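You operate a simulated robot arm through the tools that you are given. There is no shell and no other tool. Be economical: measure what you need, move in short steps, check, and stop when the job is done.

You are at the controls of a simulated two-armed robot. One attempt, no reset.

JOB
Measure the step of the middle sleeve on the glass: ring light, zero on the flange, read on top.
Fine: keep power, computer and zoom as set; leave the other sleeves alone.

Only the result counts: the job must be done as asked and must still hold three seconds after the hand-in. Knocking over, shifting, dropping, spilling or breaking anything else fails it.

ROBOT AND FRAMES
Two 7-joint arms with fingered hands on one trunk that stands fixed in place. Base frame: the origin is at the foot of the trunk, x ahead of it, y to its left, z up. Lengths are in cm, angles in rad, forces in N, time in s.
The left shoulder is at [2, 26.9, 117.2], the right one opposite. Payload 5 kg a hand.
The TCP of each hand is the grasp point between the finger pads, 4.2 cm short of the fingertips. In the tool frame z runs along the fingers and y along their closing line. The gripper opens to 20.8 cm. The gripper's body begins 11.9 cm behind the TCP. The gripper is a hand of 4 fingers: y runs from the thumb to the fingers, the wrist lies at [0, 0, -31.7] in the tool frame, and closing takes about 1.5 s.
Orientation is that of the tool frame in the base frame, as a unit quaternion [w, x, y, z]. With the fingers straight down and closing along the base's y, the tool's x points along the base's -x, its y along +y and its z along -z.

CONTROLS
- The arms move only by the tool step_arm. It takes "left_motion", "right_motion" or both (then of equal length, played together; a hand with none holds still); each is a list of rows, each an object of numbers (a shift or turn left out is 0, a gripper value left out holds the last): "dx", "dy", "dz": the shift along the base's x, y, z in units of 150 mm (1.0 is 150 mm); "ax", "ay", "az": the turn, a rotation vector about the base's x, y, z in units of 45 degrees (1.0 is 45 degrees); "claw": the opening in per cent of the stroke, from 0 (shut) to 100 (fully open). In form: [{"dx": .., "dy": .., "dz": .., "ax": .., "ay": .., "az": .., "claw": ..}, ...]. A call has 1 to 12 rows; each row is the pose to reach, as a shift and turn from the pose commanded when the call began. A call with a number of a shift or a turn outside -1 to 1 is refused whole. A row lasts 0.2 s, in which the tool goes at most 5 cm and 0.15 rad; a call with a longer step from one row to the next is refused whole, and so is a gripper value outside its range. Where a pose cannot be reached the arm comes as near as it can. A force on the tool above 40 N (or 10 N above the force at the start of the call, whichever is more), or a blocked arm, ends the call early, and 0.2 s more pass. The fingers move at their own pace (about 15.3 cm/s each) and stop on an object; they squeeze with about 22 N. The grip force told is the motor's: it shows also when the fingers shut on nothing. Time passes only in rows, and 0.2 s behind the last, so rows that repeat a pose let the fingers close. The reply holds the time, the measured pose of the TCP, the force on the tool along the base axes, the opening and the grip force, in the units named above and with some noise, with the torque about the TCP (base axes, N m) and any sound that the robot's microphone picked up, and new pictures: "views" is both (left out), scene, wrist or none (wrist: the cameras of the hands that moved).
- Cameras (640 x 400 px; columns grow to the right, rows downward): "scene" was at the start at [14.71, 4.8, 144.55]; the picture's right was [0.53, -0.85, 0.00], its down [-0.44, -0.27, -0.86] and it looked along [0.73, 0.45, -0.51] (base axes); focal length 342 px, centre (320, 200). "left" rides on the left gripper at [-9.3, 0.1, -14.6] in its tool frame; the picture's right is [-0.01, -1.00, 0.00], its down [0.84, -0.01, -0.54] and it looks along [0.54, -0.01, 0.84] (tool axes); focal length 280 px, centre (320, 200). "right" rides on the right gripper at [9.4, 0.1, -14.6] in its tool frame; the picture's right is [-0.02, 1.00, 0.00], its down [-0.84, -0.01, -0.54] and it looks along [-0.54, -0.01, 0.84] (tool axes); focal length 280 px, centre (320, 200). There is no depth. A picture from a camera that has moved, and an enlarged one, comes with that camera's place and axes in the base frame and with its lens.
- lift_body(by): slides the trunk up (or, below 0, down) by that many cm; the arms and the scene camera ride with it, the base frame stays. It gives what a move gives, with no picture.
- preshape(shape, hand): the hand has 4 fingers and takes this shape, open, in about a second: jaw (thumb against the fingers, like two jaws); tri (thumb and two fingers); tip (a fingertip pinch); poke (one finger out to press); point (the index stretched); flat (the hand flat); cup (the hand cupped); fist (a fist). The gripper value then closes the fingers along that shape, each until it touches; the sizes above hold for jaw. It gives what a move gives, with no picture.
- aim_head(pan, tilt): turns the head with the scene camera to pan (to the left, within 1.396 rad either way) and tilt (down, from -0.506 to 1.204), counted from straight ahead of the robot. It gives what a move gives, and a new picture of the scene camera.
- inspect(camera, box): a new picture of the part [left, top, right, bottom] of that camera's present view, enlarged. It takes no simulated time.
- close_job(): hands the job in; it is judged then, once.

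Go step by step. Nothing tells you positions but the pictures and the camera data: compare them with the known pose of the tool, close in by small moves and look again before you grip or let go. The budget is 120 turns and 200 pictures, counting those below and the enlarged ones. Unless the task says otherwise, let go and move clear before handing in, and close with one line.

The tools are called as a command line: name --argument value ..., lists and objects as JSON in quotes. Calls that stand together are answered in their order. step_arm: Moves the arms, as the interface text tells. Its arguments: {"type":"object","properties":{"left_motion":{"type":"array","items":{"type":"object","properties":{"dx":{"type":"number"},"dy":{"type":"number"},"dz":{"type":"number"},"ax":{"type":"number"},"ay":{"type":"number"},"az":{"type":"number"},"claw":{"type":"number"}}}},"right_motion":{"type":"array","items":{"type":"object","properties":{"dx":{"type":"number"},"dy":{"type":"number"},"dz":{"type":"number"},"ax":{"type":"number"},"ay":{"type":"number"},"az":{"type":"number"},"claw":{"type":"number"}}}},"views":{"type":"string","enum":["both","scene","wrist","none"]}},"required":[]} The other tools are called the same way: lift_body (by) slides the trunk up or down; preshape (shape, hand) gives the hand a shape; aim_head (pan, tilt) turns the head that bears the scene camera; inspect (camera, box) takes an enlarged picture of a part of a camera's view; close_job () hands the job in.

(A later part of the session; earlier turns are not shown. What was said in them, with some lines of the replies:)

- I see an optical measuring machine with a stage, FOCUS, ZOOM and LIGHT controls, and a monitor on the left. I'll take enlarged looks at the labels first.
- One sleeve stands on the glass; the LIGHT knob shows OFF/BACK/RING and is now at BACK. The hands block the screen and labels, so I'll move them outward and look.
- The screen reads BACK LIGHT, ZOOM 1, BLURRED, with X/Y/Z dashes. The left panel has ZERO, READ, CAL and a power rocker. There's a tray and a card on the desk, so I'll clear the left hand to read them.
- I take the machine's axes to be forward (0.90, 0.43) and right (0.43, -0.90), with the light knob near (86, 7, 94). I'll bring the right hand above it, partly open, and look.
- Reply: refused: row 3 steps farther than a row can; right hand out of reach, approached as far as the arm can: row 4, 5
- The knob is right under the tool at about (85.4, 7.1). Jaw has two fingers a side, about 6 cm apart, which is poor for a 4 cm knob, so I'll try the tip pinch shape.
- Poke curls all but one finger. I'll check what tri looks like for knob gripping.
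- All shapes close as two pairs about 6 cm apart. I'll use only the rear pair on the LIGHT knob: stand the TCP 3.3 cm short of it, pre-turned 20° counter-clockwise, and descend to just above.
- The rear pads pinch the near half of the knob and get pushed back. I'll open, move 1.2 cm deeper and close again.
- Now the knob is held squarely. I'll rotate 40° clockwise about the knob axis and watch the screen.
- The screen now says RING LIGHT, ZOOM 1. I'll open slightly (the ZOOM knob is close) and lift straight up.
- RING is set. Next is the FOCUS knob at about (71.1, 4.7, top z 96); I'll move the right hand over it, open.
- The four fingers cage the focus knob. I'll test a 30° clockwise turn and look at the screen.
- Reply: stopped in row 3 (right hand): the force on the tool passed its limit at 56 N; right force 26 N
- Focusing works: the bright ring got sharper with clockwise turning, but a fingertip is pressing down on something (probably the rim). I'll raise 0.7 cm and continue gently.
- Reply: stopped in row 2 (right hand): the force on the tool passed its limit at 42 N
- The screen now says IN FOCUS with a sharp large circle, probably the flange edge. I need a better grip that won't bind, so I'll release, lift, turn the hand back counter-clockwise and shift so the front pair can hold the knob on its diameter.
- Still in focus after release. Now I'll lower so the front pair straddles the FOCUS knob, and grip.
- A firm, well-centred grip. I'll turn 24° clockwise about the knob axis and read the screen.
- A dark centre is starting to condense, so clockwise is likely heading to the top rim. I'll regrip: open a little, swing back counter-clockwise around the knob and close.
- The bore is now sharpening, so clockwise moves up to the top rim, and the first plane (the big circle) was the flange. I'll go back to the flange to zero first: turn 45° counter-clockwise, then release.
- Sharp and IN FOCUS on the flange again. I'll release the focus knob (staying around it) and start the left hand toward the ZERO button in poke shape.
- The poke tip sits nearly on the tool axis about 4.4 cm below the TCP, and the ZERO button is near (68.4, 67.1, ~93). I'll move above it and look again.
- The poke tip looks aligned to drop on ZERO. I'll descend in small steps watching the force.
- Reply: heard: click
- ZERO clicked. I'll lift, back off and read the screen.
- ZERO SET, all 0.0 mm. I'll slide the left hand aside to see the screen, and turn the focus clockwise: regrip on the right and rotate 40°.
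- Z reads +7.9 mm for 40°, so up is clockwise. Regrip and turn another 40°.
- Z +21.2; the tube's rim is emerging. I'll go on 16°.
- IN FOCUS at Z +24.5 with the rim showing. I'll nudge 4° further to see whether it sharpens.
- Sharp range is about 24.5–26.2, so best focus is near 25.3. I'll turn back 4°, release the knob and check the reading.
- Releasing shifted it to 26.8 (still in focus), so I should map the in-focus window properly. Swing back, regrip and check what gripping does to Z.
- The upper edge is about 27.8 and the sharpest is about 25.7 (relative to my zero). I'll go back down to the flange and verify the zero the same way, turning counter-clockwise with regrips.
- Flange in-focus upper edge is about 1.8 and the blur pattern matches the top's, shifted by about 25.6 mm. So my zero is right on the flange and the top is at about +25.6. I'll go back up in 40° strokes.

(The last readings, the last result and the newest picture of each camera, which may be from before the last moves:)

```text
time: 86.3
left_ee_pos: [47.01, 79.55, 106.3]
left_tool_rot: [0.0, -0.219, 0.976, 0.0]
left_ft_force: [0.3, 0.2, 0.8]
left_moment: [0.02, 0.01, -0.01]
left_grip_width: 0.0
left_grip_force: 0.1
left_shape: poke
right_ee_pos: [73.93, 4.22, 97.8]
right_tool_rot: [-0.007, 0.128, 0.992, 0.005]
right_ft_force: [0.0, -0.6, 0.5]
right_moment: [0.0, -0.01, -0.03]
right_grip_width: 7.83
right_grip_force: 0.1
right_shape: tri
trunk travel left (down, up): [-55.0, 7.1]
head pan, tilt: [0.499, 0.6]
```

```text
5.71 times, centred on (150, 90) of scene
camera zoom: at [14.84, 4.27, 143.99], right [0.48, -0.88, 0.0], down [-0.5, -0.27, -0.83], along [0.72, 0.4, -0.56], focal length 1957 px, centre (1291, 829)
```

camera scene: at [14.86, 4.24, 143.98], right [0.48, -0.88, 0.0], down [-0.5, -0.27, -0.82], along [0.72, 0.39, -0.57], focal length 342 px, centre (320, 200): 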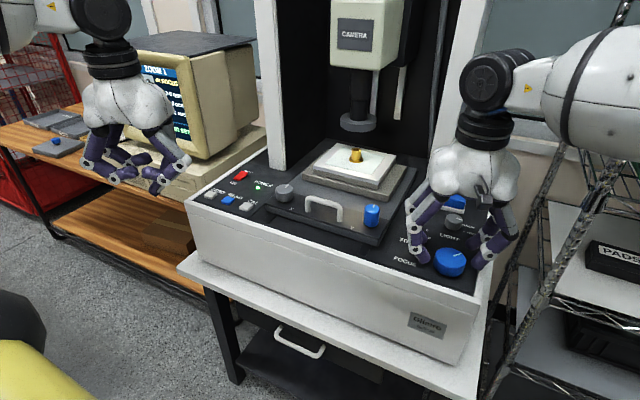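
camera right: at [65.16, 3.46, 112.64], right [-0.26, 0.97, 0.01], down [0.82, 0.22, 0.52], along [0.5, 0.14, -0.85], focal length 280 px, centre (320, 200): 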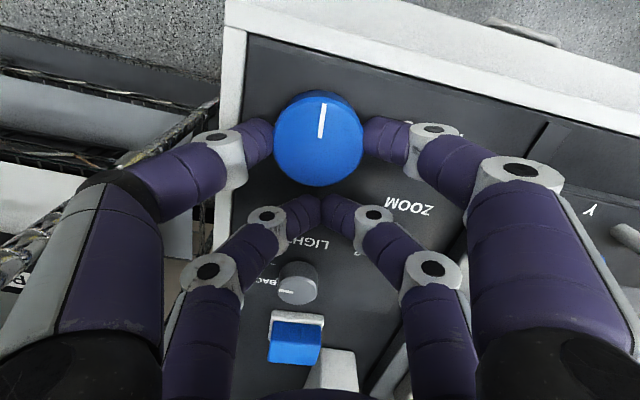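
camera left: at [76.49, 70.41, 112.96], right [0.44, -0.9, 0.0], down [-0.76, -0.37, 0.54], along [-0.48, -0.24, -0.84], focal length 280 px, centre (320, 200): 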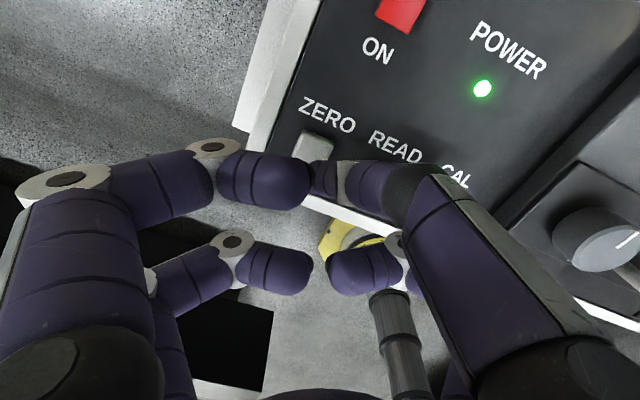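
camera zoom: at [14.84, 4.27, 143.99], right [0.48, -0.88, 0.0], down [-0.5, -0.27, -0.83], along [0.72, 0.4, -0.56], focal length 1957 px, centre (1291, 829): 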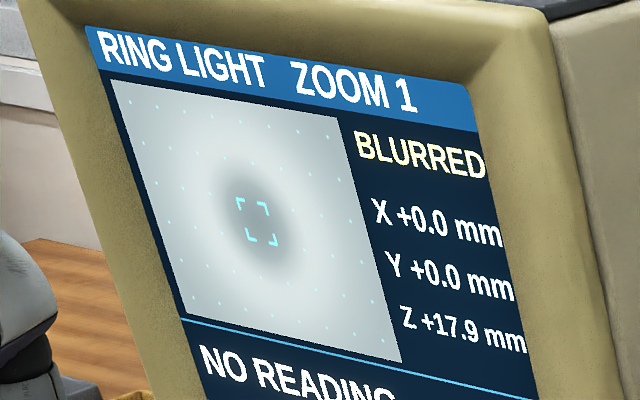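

step_arm --right_motion '[{"dx": 0.005, "dy": 0.029, "az": 0.178}, {"dx": 0.007, "dy": 0.059, "az": 0.356}, {"dx": 0.005, "dy": 0.088, "az": 0.533}, {"dx": -0.002, "dy": 0.117, "az": 0.711}, {"dx": -0.011, "dy": 0.149, "az": 0.889}, {"dx": -0.011, "dy": 0.149, "az": 0.889, "claw": 0}, {"dx": -0.011, "dy": 0.149, "az": 0.889, "claw": 0}, {"dx": -0.011, "dy": 0.149, "az": 0.889, "claw": 0}]' --views "none"

step_arm --right_motion '[{"dx": 0.011, "dy": -0.028, "az": -0.178}, {"dx": 0.017, "dy": -0.057, "az": -0.356}, {"dx": 0.02, "dy": -0.086, "az": -0.533}, {"dx": 0.018, "dy": -0.116, "az": -0.711}, {"dx": 0.015, "dy": -0.131, "az": -0.8}, {"dx": 0.015, "dy": -0.131, "az": -0.8}, {"dx": 0.015, "dy": -0.131, "az": -0.8, "claw": 38}, {"dx": 0.015, "dy": -0.131, "az": -0.8}, {"dx": 0.015, "dy": -0.131, "az": -0.8}]' --views "none"

inspect --camera "scene" --box '[105, 55, 195, 125]'

```text
time: 88.1
left_ee_pos: [46.97, 79.59, 106.32]
left_tool_rot: [0.0, -0.221, 0.975, 0.0]
left_ft_force: [0.2, 0.4, 0.6]
left_moment: [-0.05, 0.0, -0.01]
left_grip_width: 0.0
left_grip_force: 0.1
left_shape: poke
right_ee_pos: [73.69, 6.5, 97.71]
right_tool_rot: [-0.008, -0.219, 0.976, 0.002]
right_ft_force: [-1.3, -1.1, -0.6]
right_moment: [-0.06, -0.04, 0.04]
right_grip_width: 3.23
right_grip_force: 21.9
right_shape: tri
trunk travel left (down, up): [-55.0, 7.1]
head pan, tilt: [0.499, 0.6]
```

```text
time: 90.1
left_ee_pos: [46.97, 79.63, 106.32]
left_tool_rot: [0.0, -0.22, 0.976, 0.0]
left_ft_force: [1.2, 0.0, -0.4]
left_moment: [0.0, 0.0, 0.01]
left_grip_width: 0.0
left_grip_force: 0.0
left_shape: poke
right_ee_pos: [73.99, 4.49, 97.69]
right_tool_rot: [-0.007, 0.093, 0.996, 0.005]
right_ft_force: [0.2, 1.1, 0.4]
right_moment: [-0.01, -0.06, 0.0]
right_grip_width: 7.85
right_grip_force: 0.1
right_shape: tri
trunk travel left (down, up): [-55.0, 7.1]
head pan, tilt: [0.499, 0.6]
```

```text
5.71 times, centred on (150, 90) of scene
camera zoom: at [14.81, 4.27, 144.0], right [0.48, -0.88, 0.0], down [-0.5, -0.27, -0.83], along [0.72, 0.4, -0.56], focal length 1957 px, centre (1291, 829)
```

zoom: 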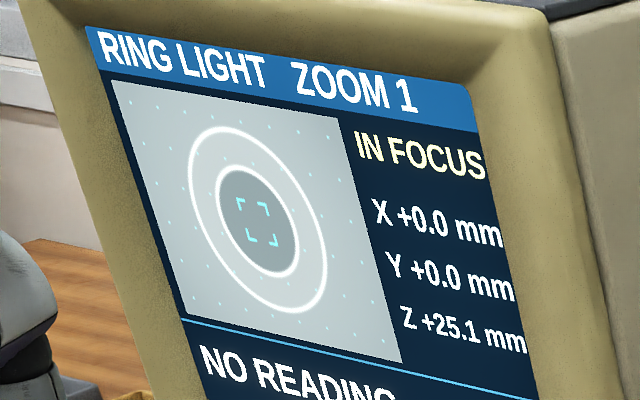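

25.1 after release. I'll nudge about 3° more.

step_arm --right_motion '[{"claw": 0}, {"claw": 0}, {"claw": 0}, {"dx": -0.002, "dy": -0.011, "az": -0.067}, {"dx": -0.002, "dy": -0.011, "az": -0.067}, {"dx": -0.002, "dy": -0.011, "az": -0.067, "claw": 38}, {"dx": -0.002, "dy": -0.011, "az": -0.067}, {"dx": -0.002, "dy": -0.011, "az": -0.067}]' --views "none"

inspect --camera "scene" --box '[105, 55, 195, 125]'

```text
time: 91.9
left_ee_pos: [46.89, 79.67, 106.37]
left_tool_rot: [0.0, -0.22, 0.975, 0.0]
left_ft_force: [0.6, -0.4, 0.1]
left_moment: [0.01, 0.0, -0.03]
left_grip_width: 0.0
left_grip_force: 0.1
left_shape: poke
right_ee_pos: [73.79, 4.35, 97.85]
right_tool_rot: [-0.007, 0.119, 0.993, 0.005]
right_ft_force: [0.7, -0.1, -0.1]
right_moment: [0.01, -0.03, -0.03]
right_grip_width: 7.86
right_grip_force: 0.0
right_shape: tri
trunk travel left (down, up): [-55.0, 7.1]
head pan, tilt: [0.499, 0.6]
```

```text
5.71 times, centred on (150, 90) of scene
camera zoom: at [14.8, 4.27, 144.0], right [0.48, -0.88, 0.0], down [-0.5, -0.27, -0.83], along [0.72, 0.4, -0.56], focal length 1957 px, centre (1291, 829)
```

zoom: 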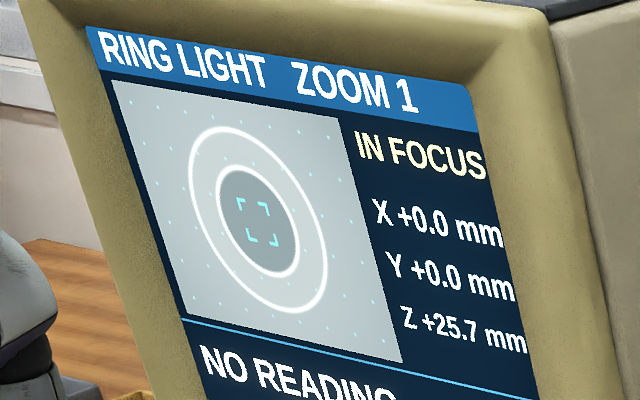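

Z +25.7, sharp and released. Now the left hand goes to READ, 5.8 cm to the right of ZERO, approaching at height and checking before pressing.

step_arm --left_motion '[{"dx": 0.1, "dy": -0.28}, {"dx": 0.25, "dy": -0.56}, {"dx": 0.4, "dy": -0.84}, {"dx": 0.65, "dy": -1}]' --views "none"

step_arm --left_motion '[{"dx": 0.25, "dy": -0.1}, {"dx": 0.5, "dy": -0.2}, {"dx": 0.763, "dy": -0.293}, {"dx": 0.763, "dy": -0.293, "dz": -0.25}, {"dx": 0.763, "dy": -0.293, "dz": -0.44}, {"dx": 0.763, "dy": -0.293, "dz": -0.44}]' --views "none"

inspect --camera "scene" --box '[150, 110, 290, 220]'

```text
time: 92.9
left_ee_pos: [56.71, 64.6, 106.48]
left_tool_rot: [0.0, -0.22, 0.975, 0.0]
left_ft_force: [0.7, -0.2, 0.0]
left_moment: [0.09, 0.12, 0.02]
left_grip_width: 0.0
left_grip_force: 0.1
left_shape: poke
right_ee_pos: [73.89, 4.21, 97.74]
right_tool_rot: [-0.008, 0.12, 0.993, 0.006]
right_ft_force: [0.7, -1.7, -1.4]
right_moment: [0.21, 0.12, -0.03]
right_grip_width: 7.85
right_grip_force: 0.0
right_shape: tri
trunk travel left (down, up): [-55.0, 7.1]
head pan, tilt: [0.499, 0.6]
```

```text
time: 94.3
left_ee_pos: [68.08, 60.33, 99.69]
left_tool_rot: [0.0, -0.222, 0.975, 0.0]
left_ft_force: [-0.2, -0.1, -0.7]
left_moment: [-0.05, -0.04, -0.02]
left_grip_width: 0.02
left_grip_force: 0.1
left_shape: poke
right_ee_pos: [73.62, 4.38, 97.74]
right_tool_rot: [-0.007, 0.119, 0.993, 0.005]
right_ft_force: [-0.5, 0.1, 0.4]
right_moment: [-0.04, -0.06, -0.01]
right_grip_width: 7.88
right_grip_force: 0.0
right_shape: tri
trunk travel left (down, up): [-55.0, 7.1]
head pan, tilt: [0.499, 0.6]
```

```text
3.64 times, centred on (220, 165) of scene
camera zoom: at [14.78, 4.32, 144.01], right [0.48, -0.88, 0.0], down [-0.5, -0.27, -0.83], along [0.72, 0.4, -0.56], focal length 1245 px, centre (684, 327)
```

zoom: 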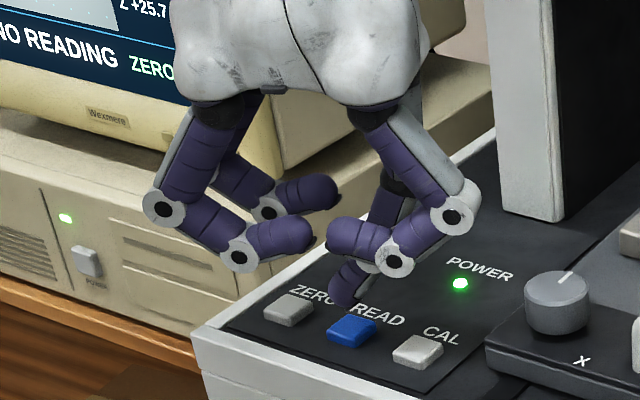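

Aligned over READ and Z is still +25.7. Pressing.

step_arm --left_motion '[{"dz": -0.06}, {"dz": -0.12}, {"dz": -0.165}, {"dz": -0.165}]' --views "none"

inspect --camera "scene" --box '[150, 110, 290, 220]'

```text
time: 95.3
left_ee_pos: [68.24, 60.12, 97.06]
left_tool_rot: [0.001, -0.221, 0.975, 0.001]
left_ft_force: [0.5, -0.1, 7.2]
left_moment: [0.03, 0.0, -0.01]
left_grip_width: 0.0
left_grip_force: 0.1
left_shape: poke
right_ee_pos: [73.72, 4.42, 97.85]
right_tool_rot: [-0.007, 0.119, 0.993, 0.005]
right_ft_force: [-0.5, -0.2, 0.6]
right_moment: [-0.01, 0.01, 0.0]
right_grip_width: 7.87
right_grip_force: 0.1
right_shape: tri
trunk travel left (down, up): [-55.0, 7.1]
head pan, tilt: [0.499, 0.6]
heard: click
```

```text
3.64 times, centred on (220, 165) of scene
camera zoom: at [14.78, 4.25, 144.01], right [0.48, -0.88, 0.0], down [-0.5, -0.27, -0.83], along [0.72, 0.4, -0.56], focal length 1245 px, centre (684, 327)
```

zoom: 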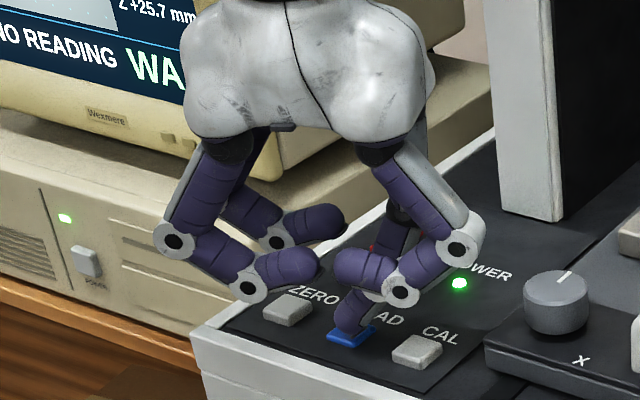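

Clicked; the screen shows "WA…" (WAIT). I'll lift the left hand, back it off and wait for the result.

step_arm --left_motion '[{"dz": 0.1}, {"dz": 0.3}, {"dz": 0.5}, {"dz": 0.6, "dx": -0.25}, {"dz": 0.6, "dx": -0.5}, {"dz": 0.6, "dx": -0.75}, {"dz": 0.6, "dx": -1}, {"dz": 0.6, "dx": -1, "dy": 0.3}, {"dz": 0.6, "dx": -1, "dy": 0.6}, {"dz": 0.6, "dx": -1, "dy": 0.9}, {"dz": 0.6, "dx": -1, "dy": 1}]' --views "none"

step_arm --left_motion '[{"dy": 0.25}, {"dy": 0.5}, {"dy": 0.5}, {"dy": 0.5}, {"dy": 0.5}]' --views "none"

inspect --camera "scene" --box '[90, 45, 210, 145]'

```text
time: 97.7
left_ee_pos: [53.02, 75.17, 106.25]
left_tool_rot: [0.001, -0.222, 0.975, 0.0]
left_ft_force: [-0.6, -0.9, -0.9]
left_moment: [0.0, -0.02, 0.01]
left_grip_width: 0.0
left_grip_force: 0.0
left_shape: poke
right_ee_pos: [73.84, 4.17, 97.79]
right_tool_rot: [-0.007, 0.119, 0.993, 0.005]
right_ft_force: [-0.3, -0.8, 0.8]
right_moment: [0.06, -0.01, 0.03]
right_grip_width: 7.86
right_grip_force: 0.1
right_shape: tri
trunk travel left (down, up): [-55.0, 7.1]
head pan, tilt: [0.499, 0.6]
```

```text
time: 98.9
left_ee_pos: [53.17, 82.82, 105.93]
left_tool_rot: [0.0, -0.221, 0.975, 0.0]
left_ft_force: [0.4, -0.8, 0.3]
left_moment: [0.0, -0.02, 0.0]
left_grip_width: 0.0
left_grip_force: 0.0
left_shape: poke
right_ee_pos: [73.8, 4.27, 97.75]
right_tool_rot: [-0.008, 0.119, 0.993, 0.005]
right_ft_force: [-0.2, -1.2, -0.3]
right_moment: [-0.03, 0.01, 0.02]
right_grip_width: 7.86
right_grip_force: 0.0
right_shape: tri
trunk travel left (down, up): [-55.0, 7.1]
head pan, tilt: [0.499, 0.6]
```

```text
4.00 times, centred on (150, 95) of scene
camera zoom: at [14.82, 4.27, 144.0], right [0.48, -0.88, 0.0], down [-0.5, -0.27, -0.83], along [0.72, 0.4, -0.56], focal length 1370 px, centre (1000, 620)
```

zoom: 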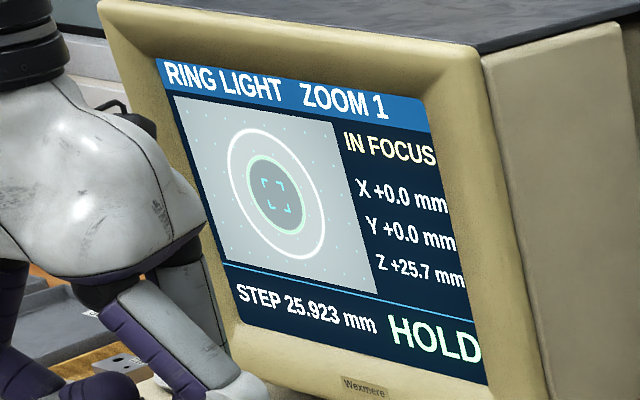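

The screen shows STEP 25.923 mm with a HOLD verdict, so the reading is taken. I'll lift the right hand clear of the knob and confirm.

step_arm --right_motion '[{"dz": 0.1, "claw": 45}, {"dz": 0.3}, {"dz": 0.6}, {"dz": 0.9}, {"dz": 1, "dx": -0.2, "dy": -0.2}, {"dz": 1, "dx": -0.3, "dy": -0.4}, {"dz": 1, "dx": -0.3, "dy": -0.4}]' --views "scene"

inspect --camera "scene" --box '[90, 45, 210, 145]'

inspect --camera "scene" --box '[390, 180, 520, 290]'

```text
time: 100.5
left_ee_pos: [53.11, 82.78, 105.9]
left_tool_rot: [0.0, -0.222, 0.975, 0.0]
left_ft_force: [-0.5, 0.4, 0.4]
left_moment: [-0.03, -0.04, 0.01]
left_grip_width: 0.0
left_grip_force: 0.0
left_shape: poke
right_ee_pos: [69.28, -1.69, 112.93]
right_tool_rot: [-0.007, 0.12, 0.993, 0.006]
right_ft_force: [-0.6, 0.6, -0.4]
right_moment: [0.03, -0.01, 0.02]
right_grip_width: 9.35
right_grip_force: 0.1
right_shape: tri
trunk travel left (down, up): [-55.0, 7.1]
head pan, tilt: [0.499, 0.6]
camera scene: at [14.81, 4.27, 143.99], right [0.48, -0.88, 0.0], down [-0.5, -0.27, -0.83], along [0.72, 0.4, -0.56], focal length 342 px, centre (320, 200)
```

scene: 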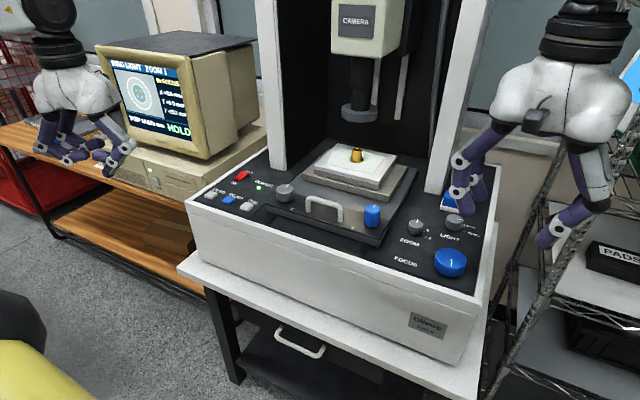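

```text
4.00 times, centred on (150, 95) of scene
camera zoom: at [14.81, 4.27, 143.99], right [0.48, -0.88, 0.0], down [-0.5, -0.27, -0.83], along [0.72, 0.4, -0.56], focal length 1370 px, centre (1000, 620)
```

zoom: 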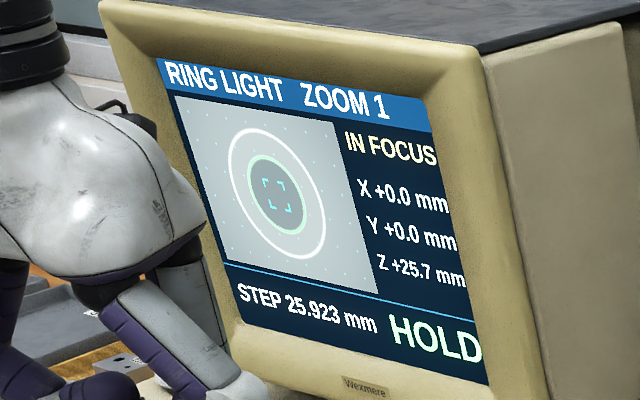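

```text
3.64 times, centred on (455, 235) of scene
camera zoom: at [14.81, 4.27, 143.99], right [0.48, -0.88, 0.0], down [-0.5, -0.27, -0.83], along [0.72, 0.4, -0.56], focal length 1245 px, centre (-171, 73)
```

zoom: 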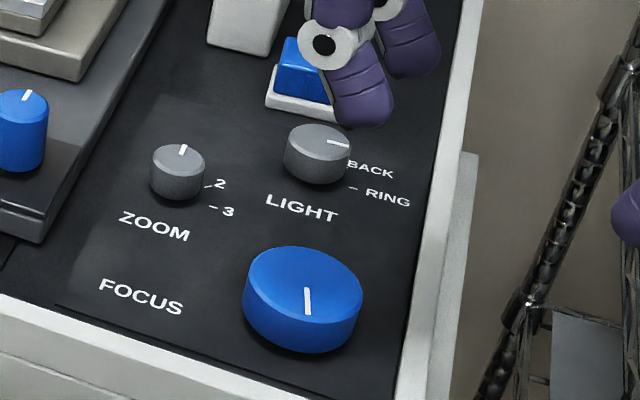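

Ring light is on, the step reads 25.923 mm, zoom and power are unchanged, and both hands are clear. Handing in.

close_job

```text
The job is handed in.
```

I measured the step of the sleeve on the glass under ring light, zeroed on the flange and read on top: 25.923 mm. The screen marked it HOLD. Power, computer and zoom were left as set, and I didn't touch the other sleeves. I took the one sleeve on the glass to be the middle one.
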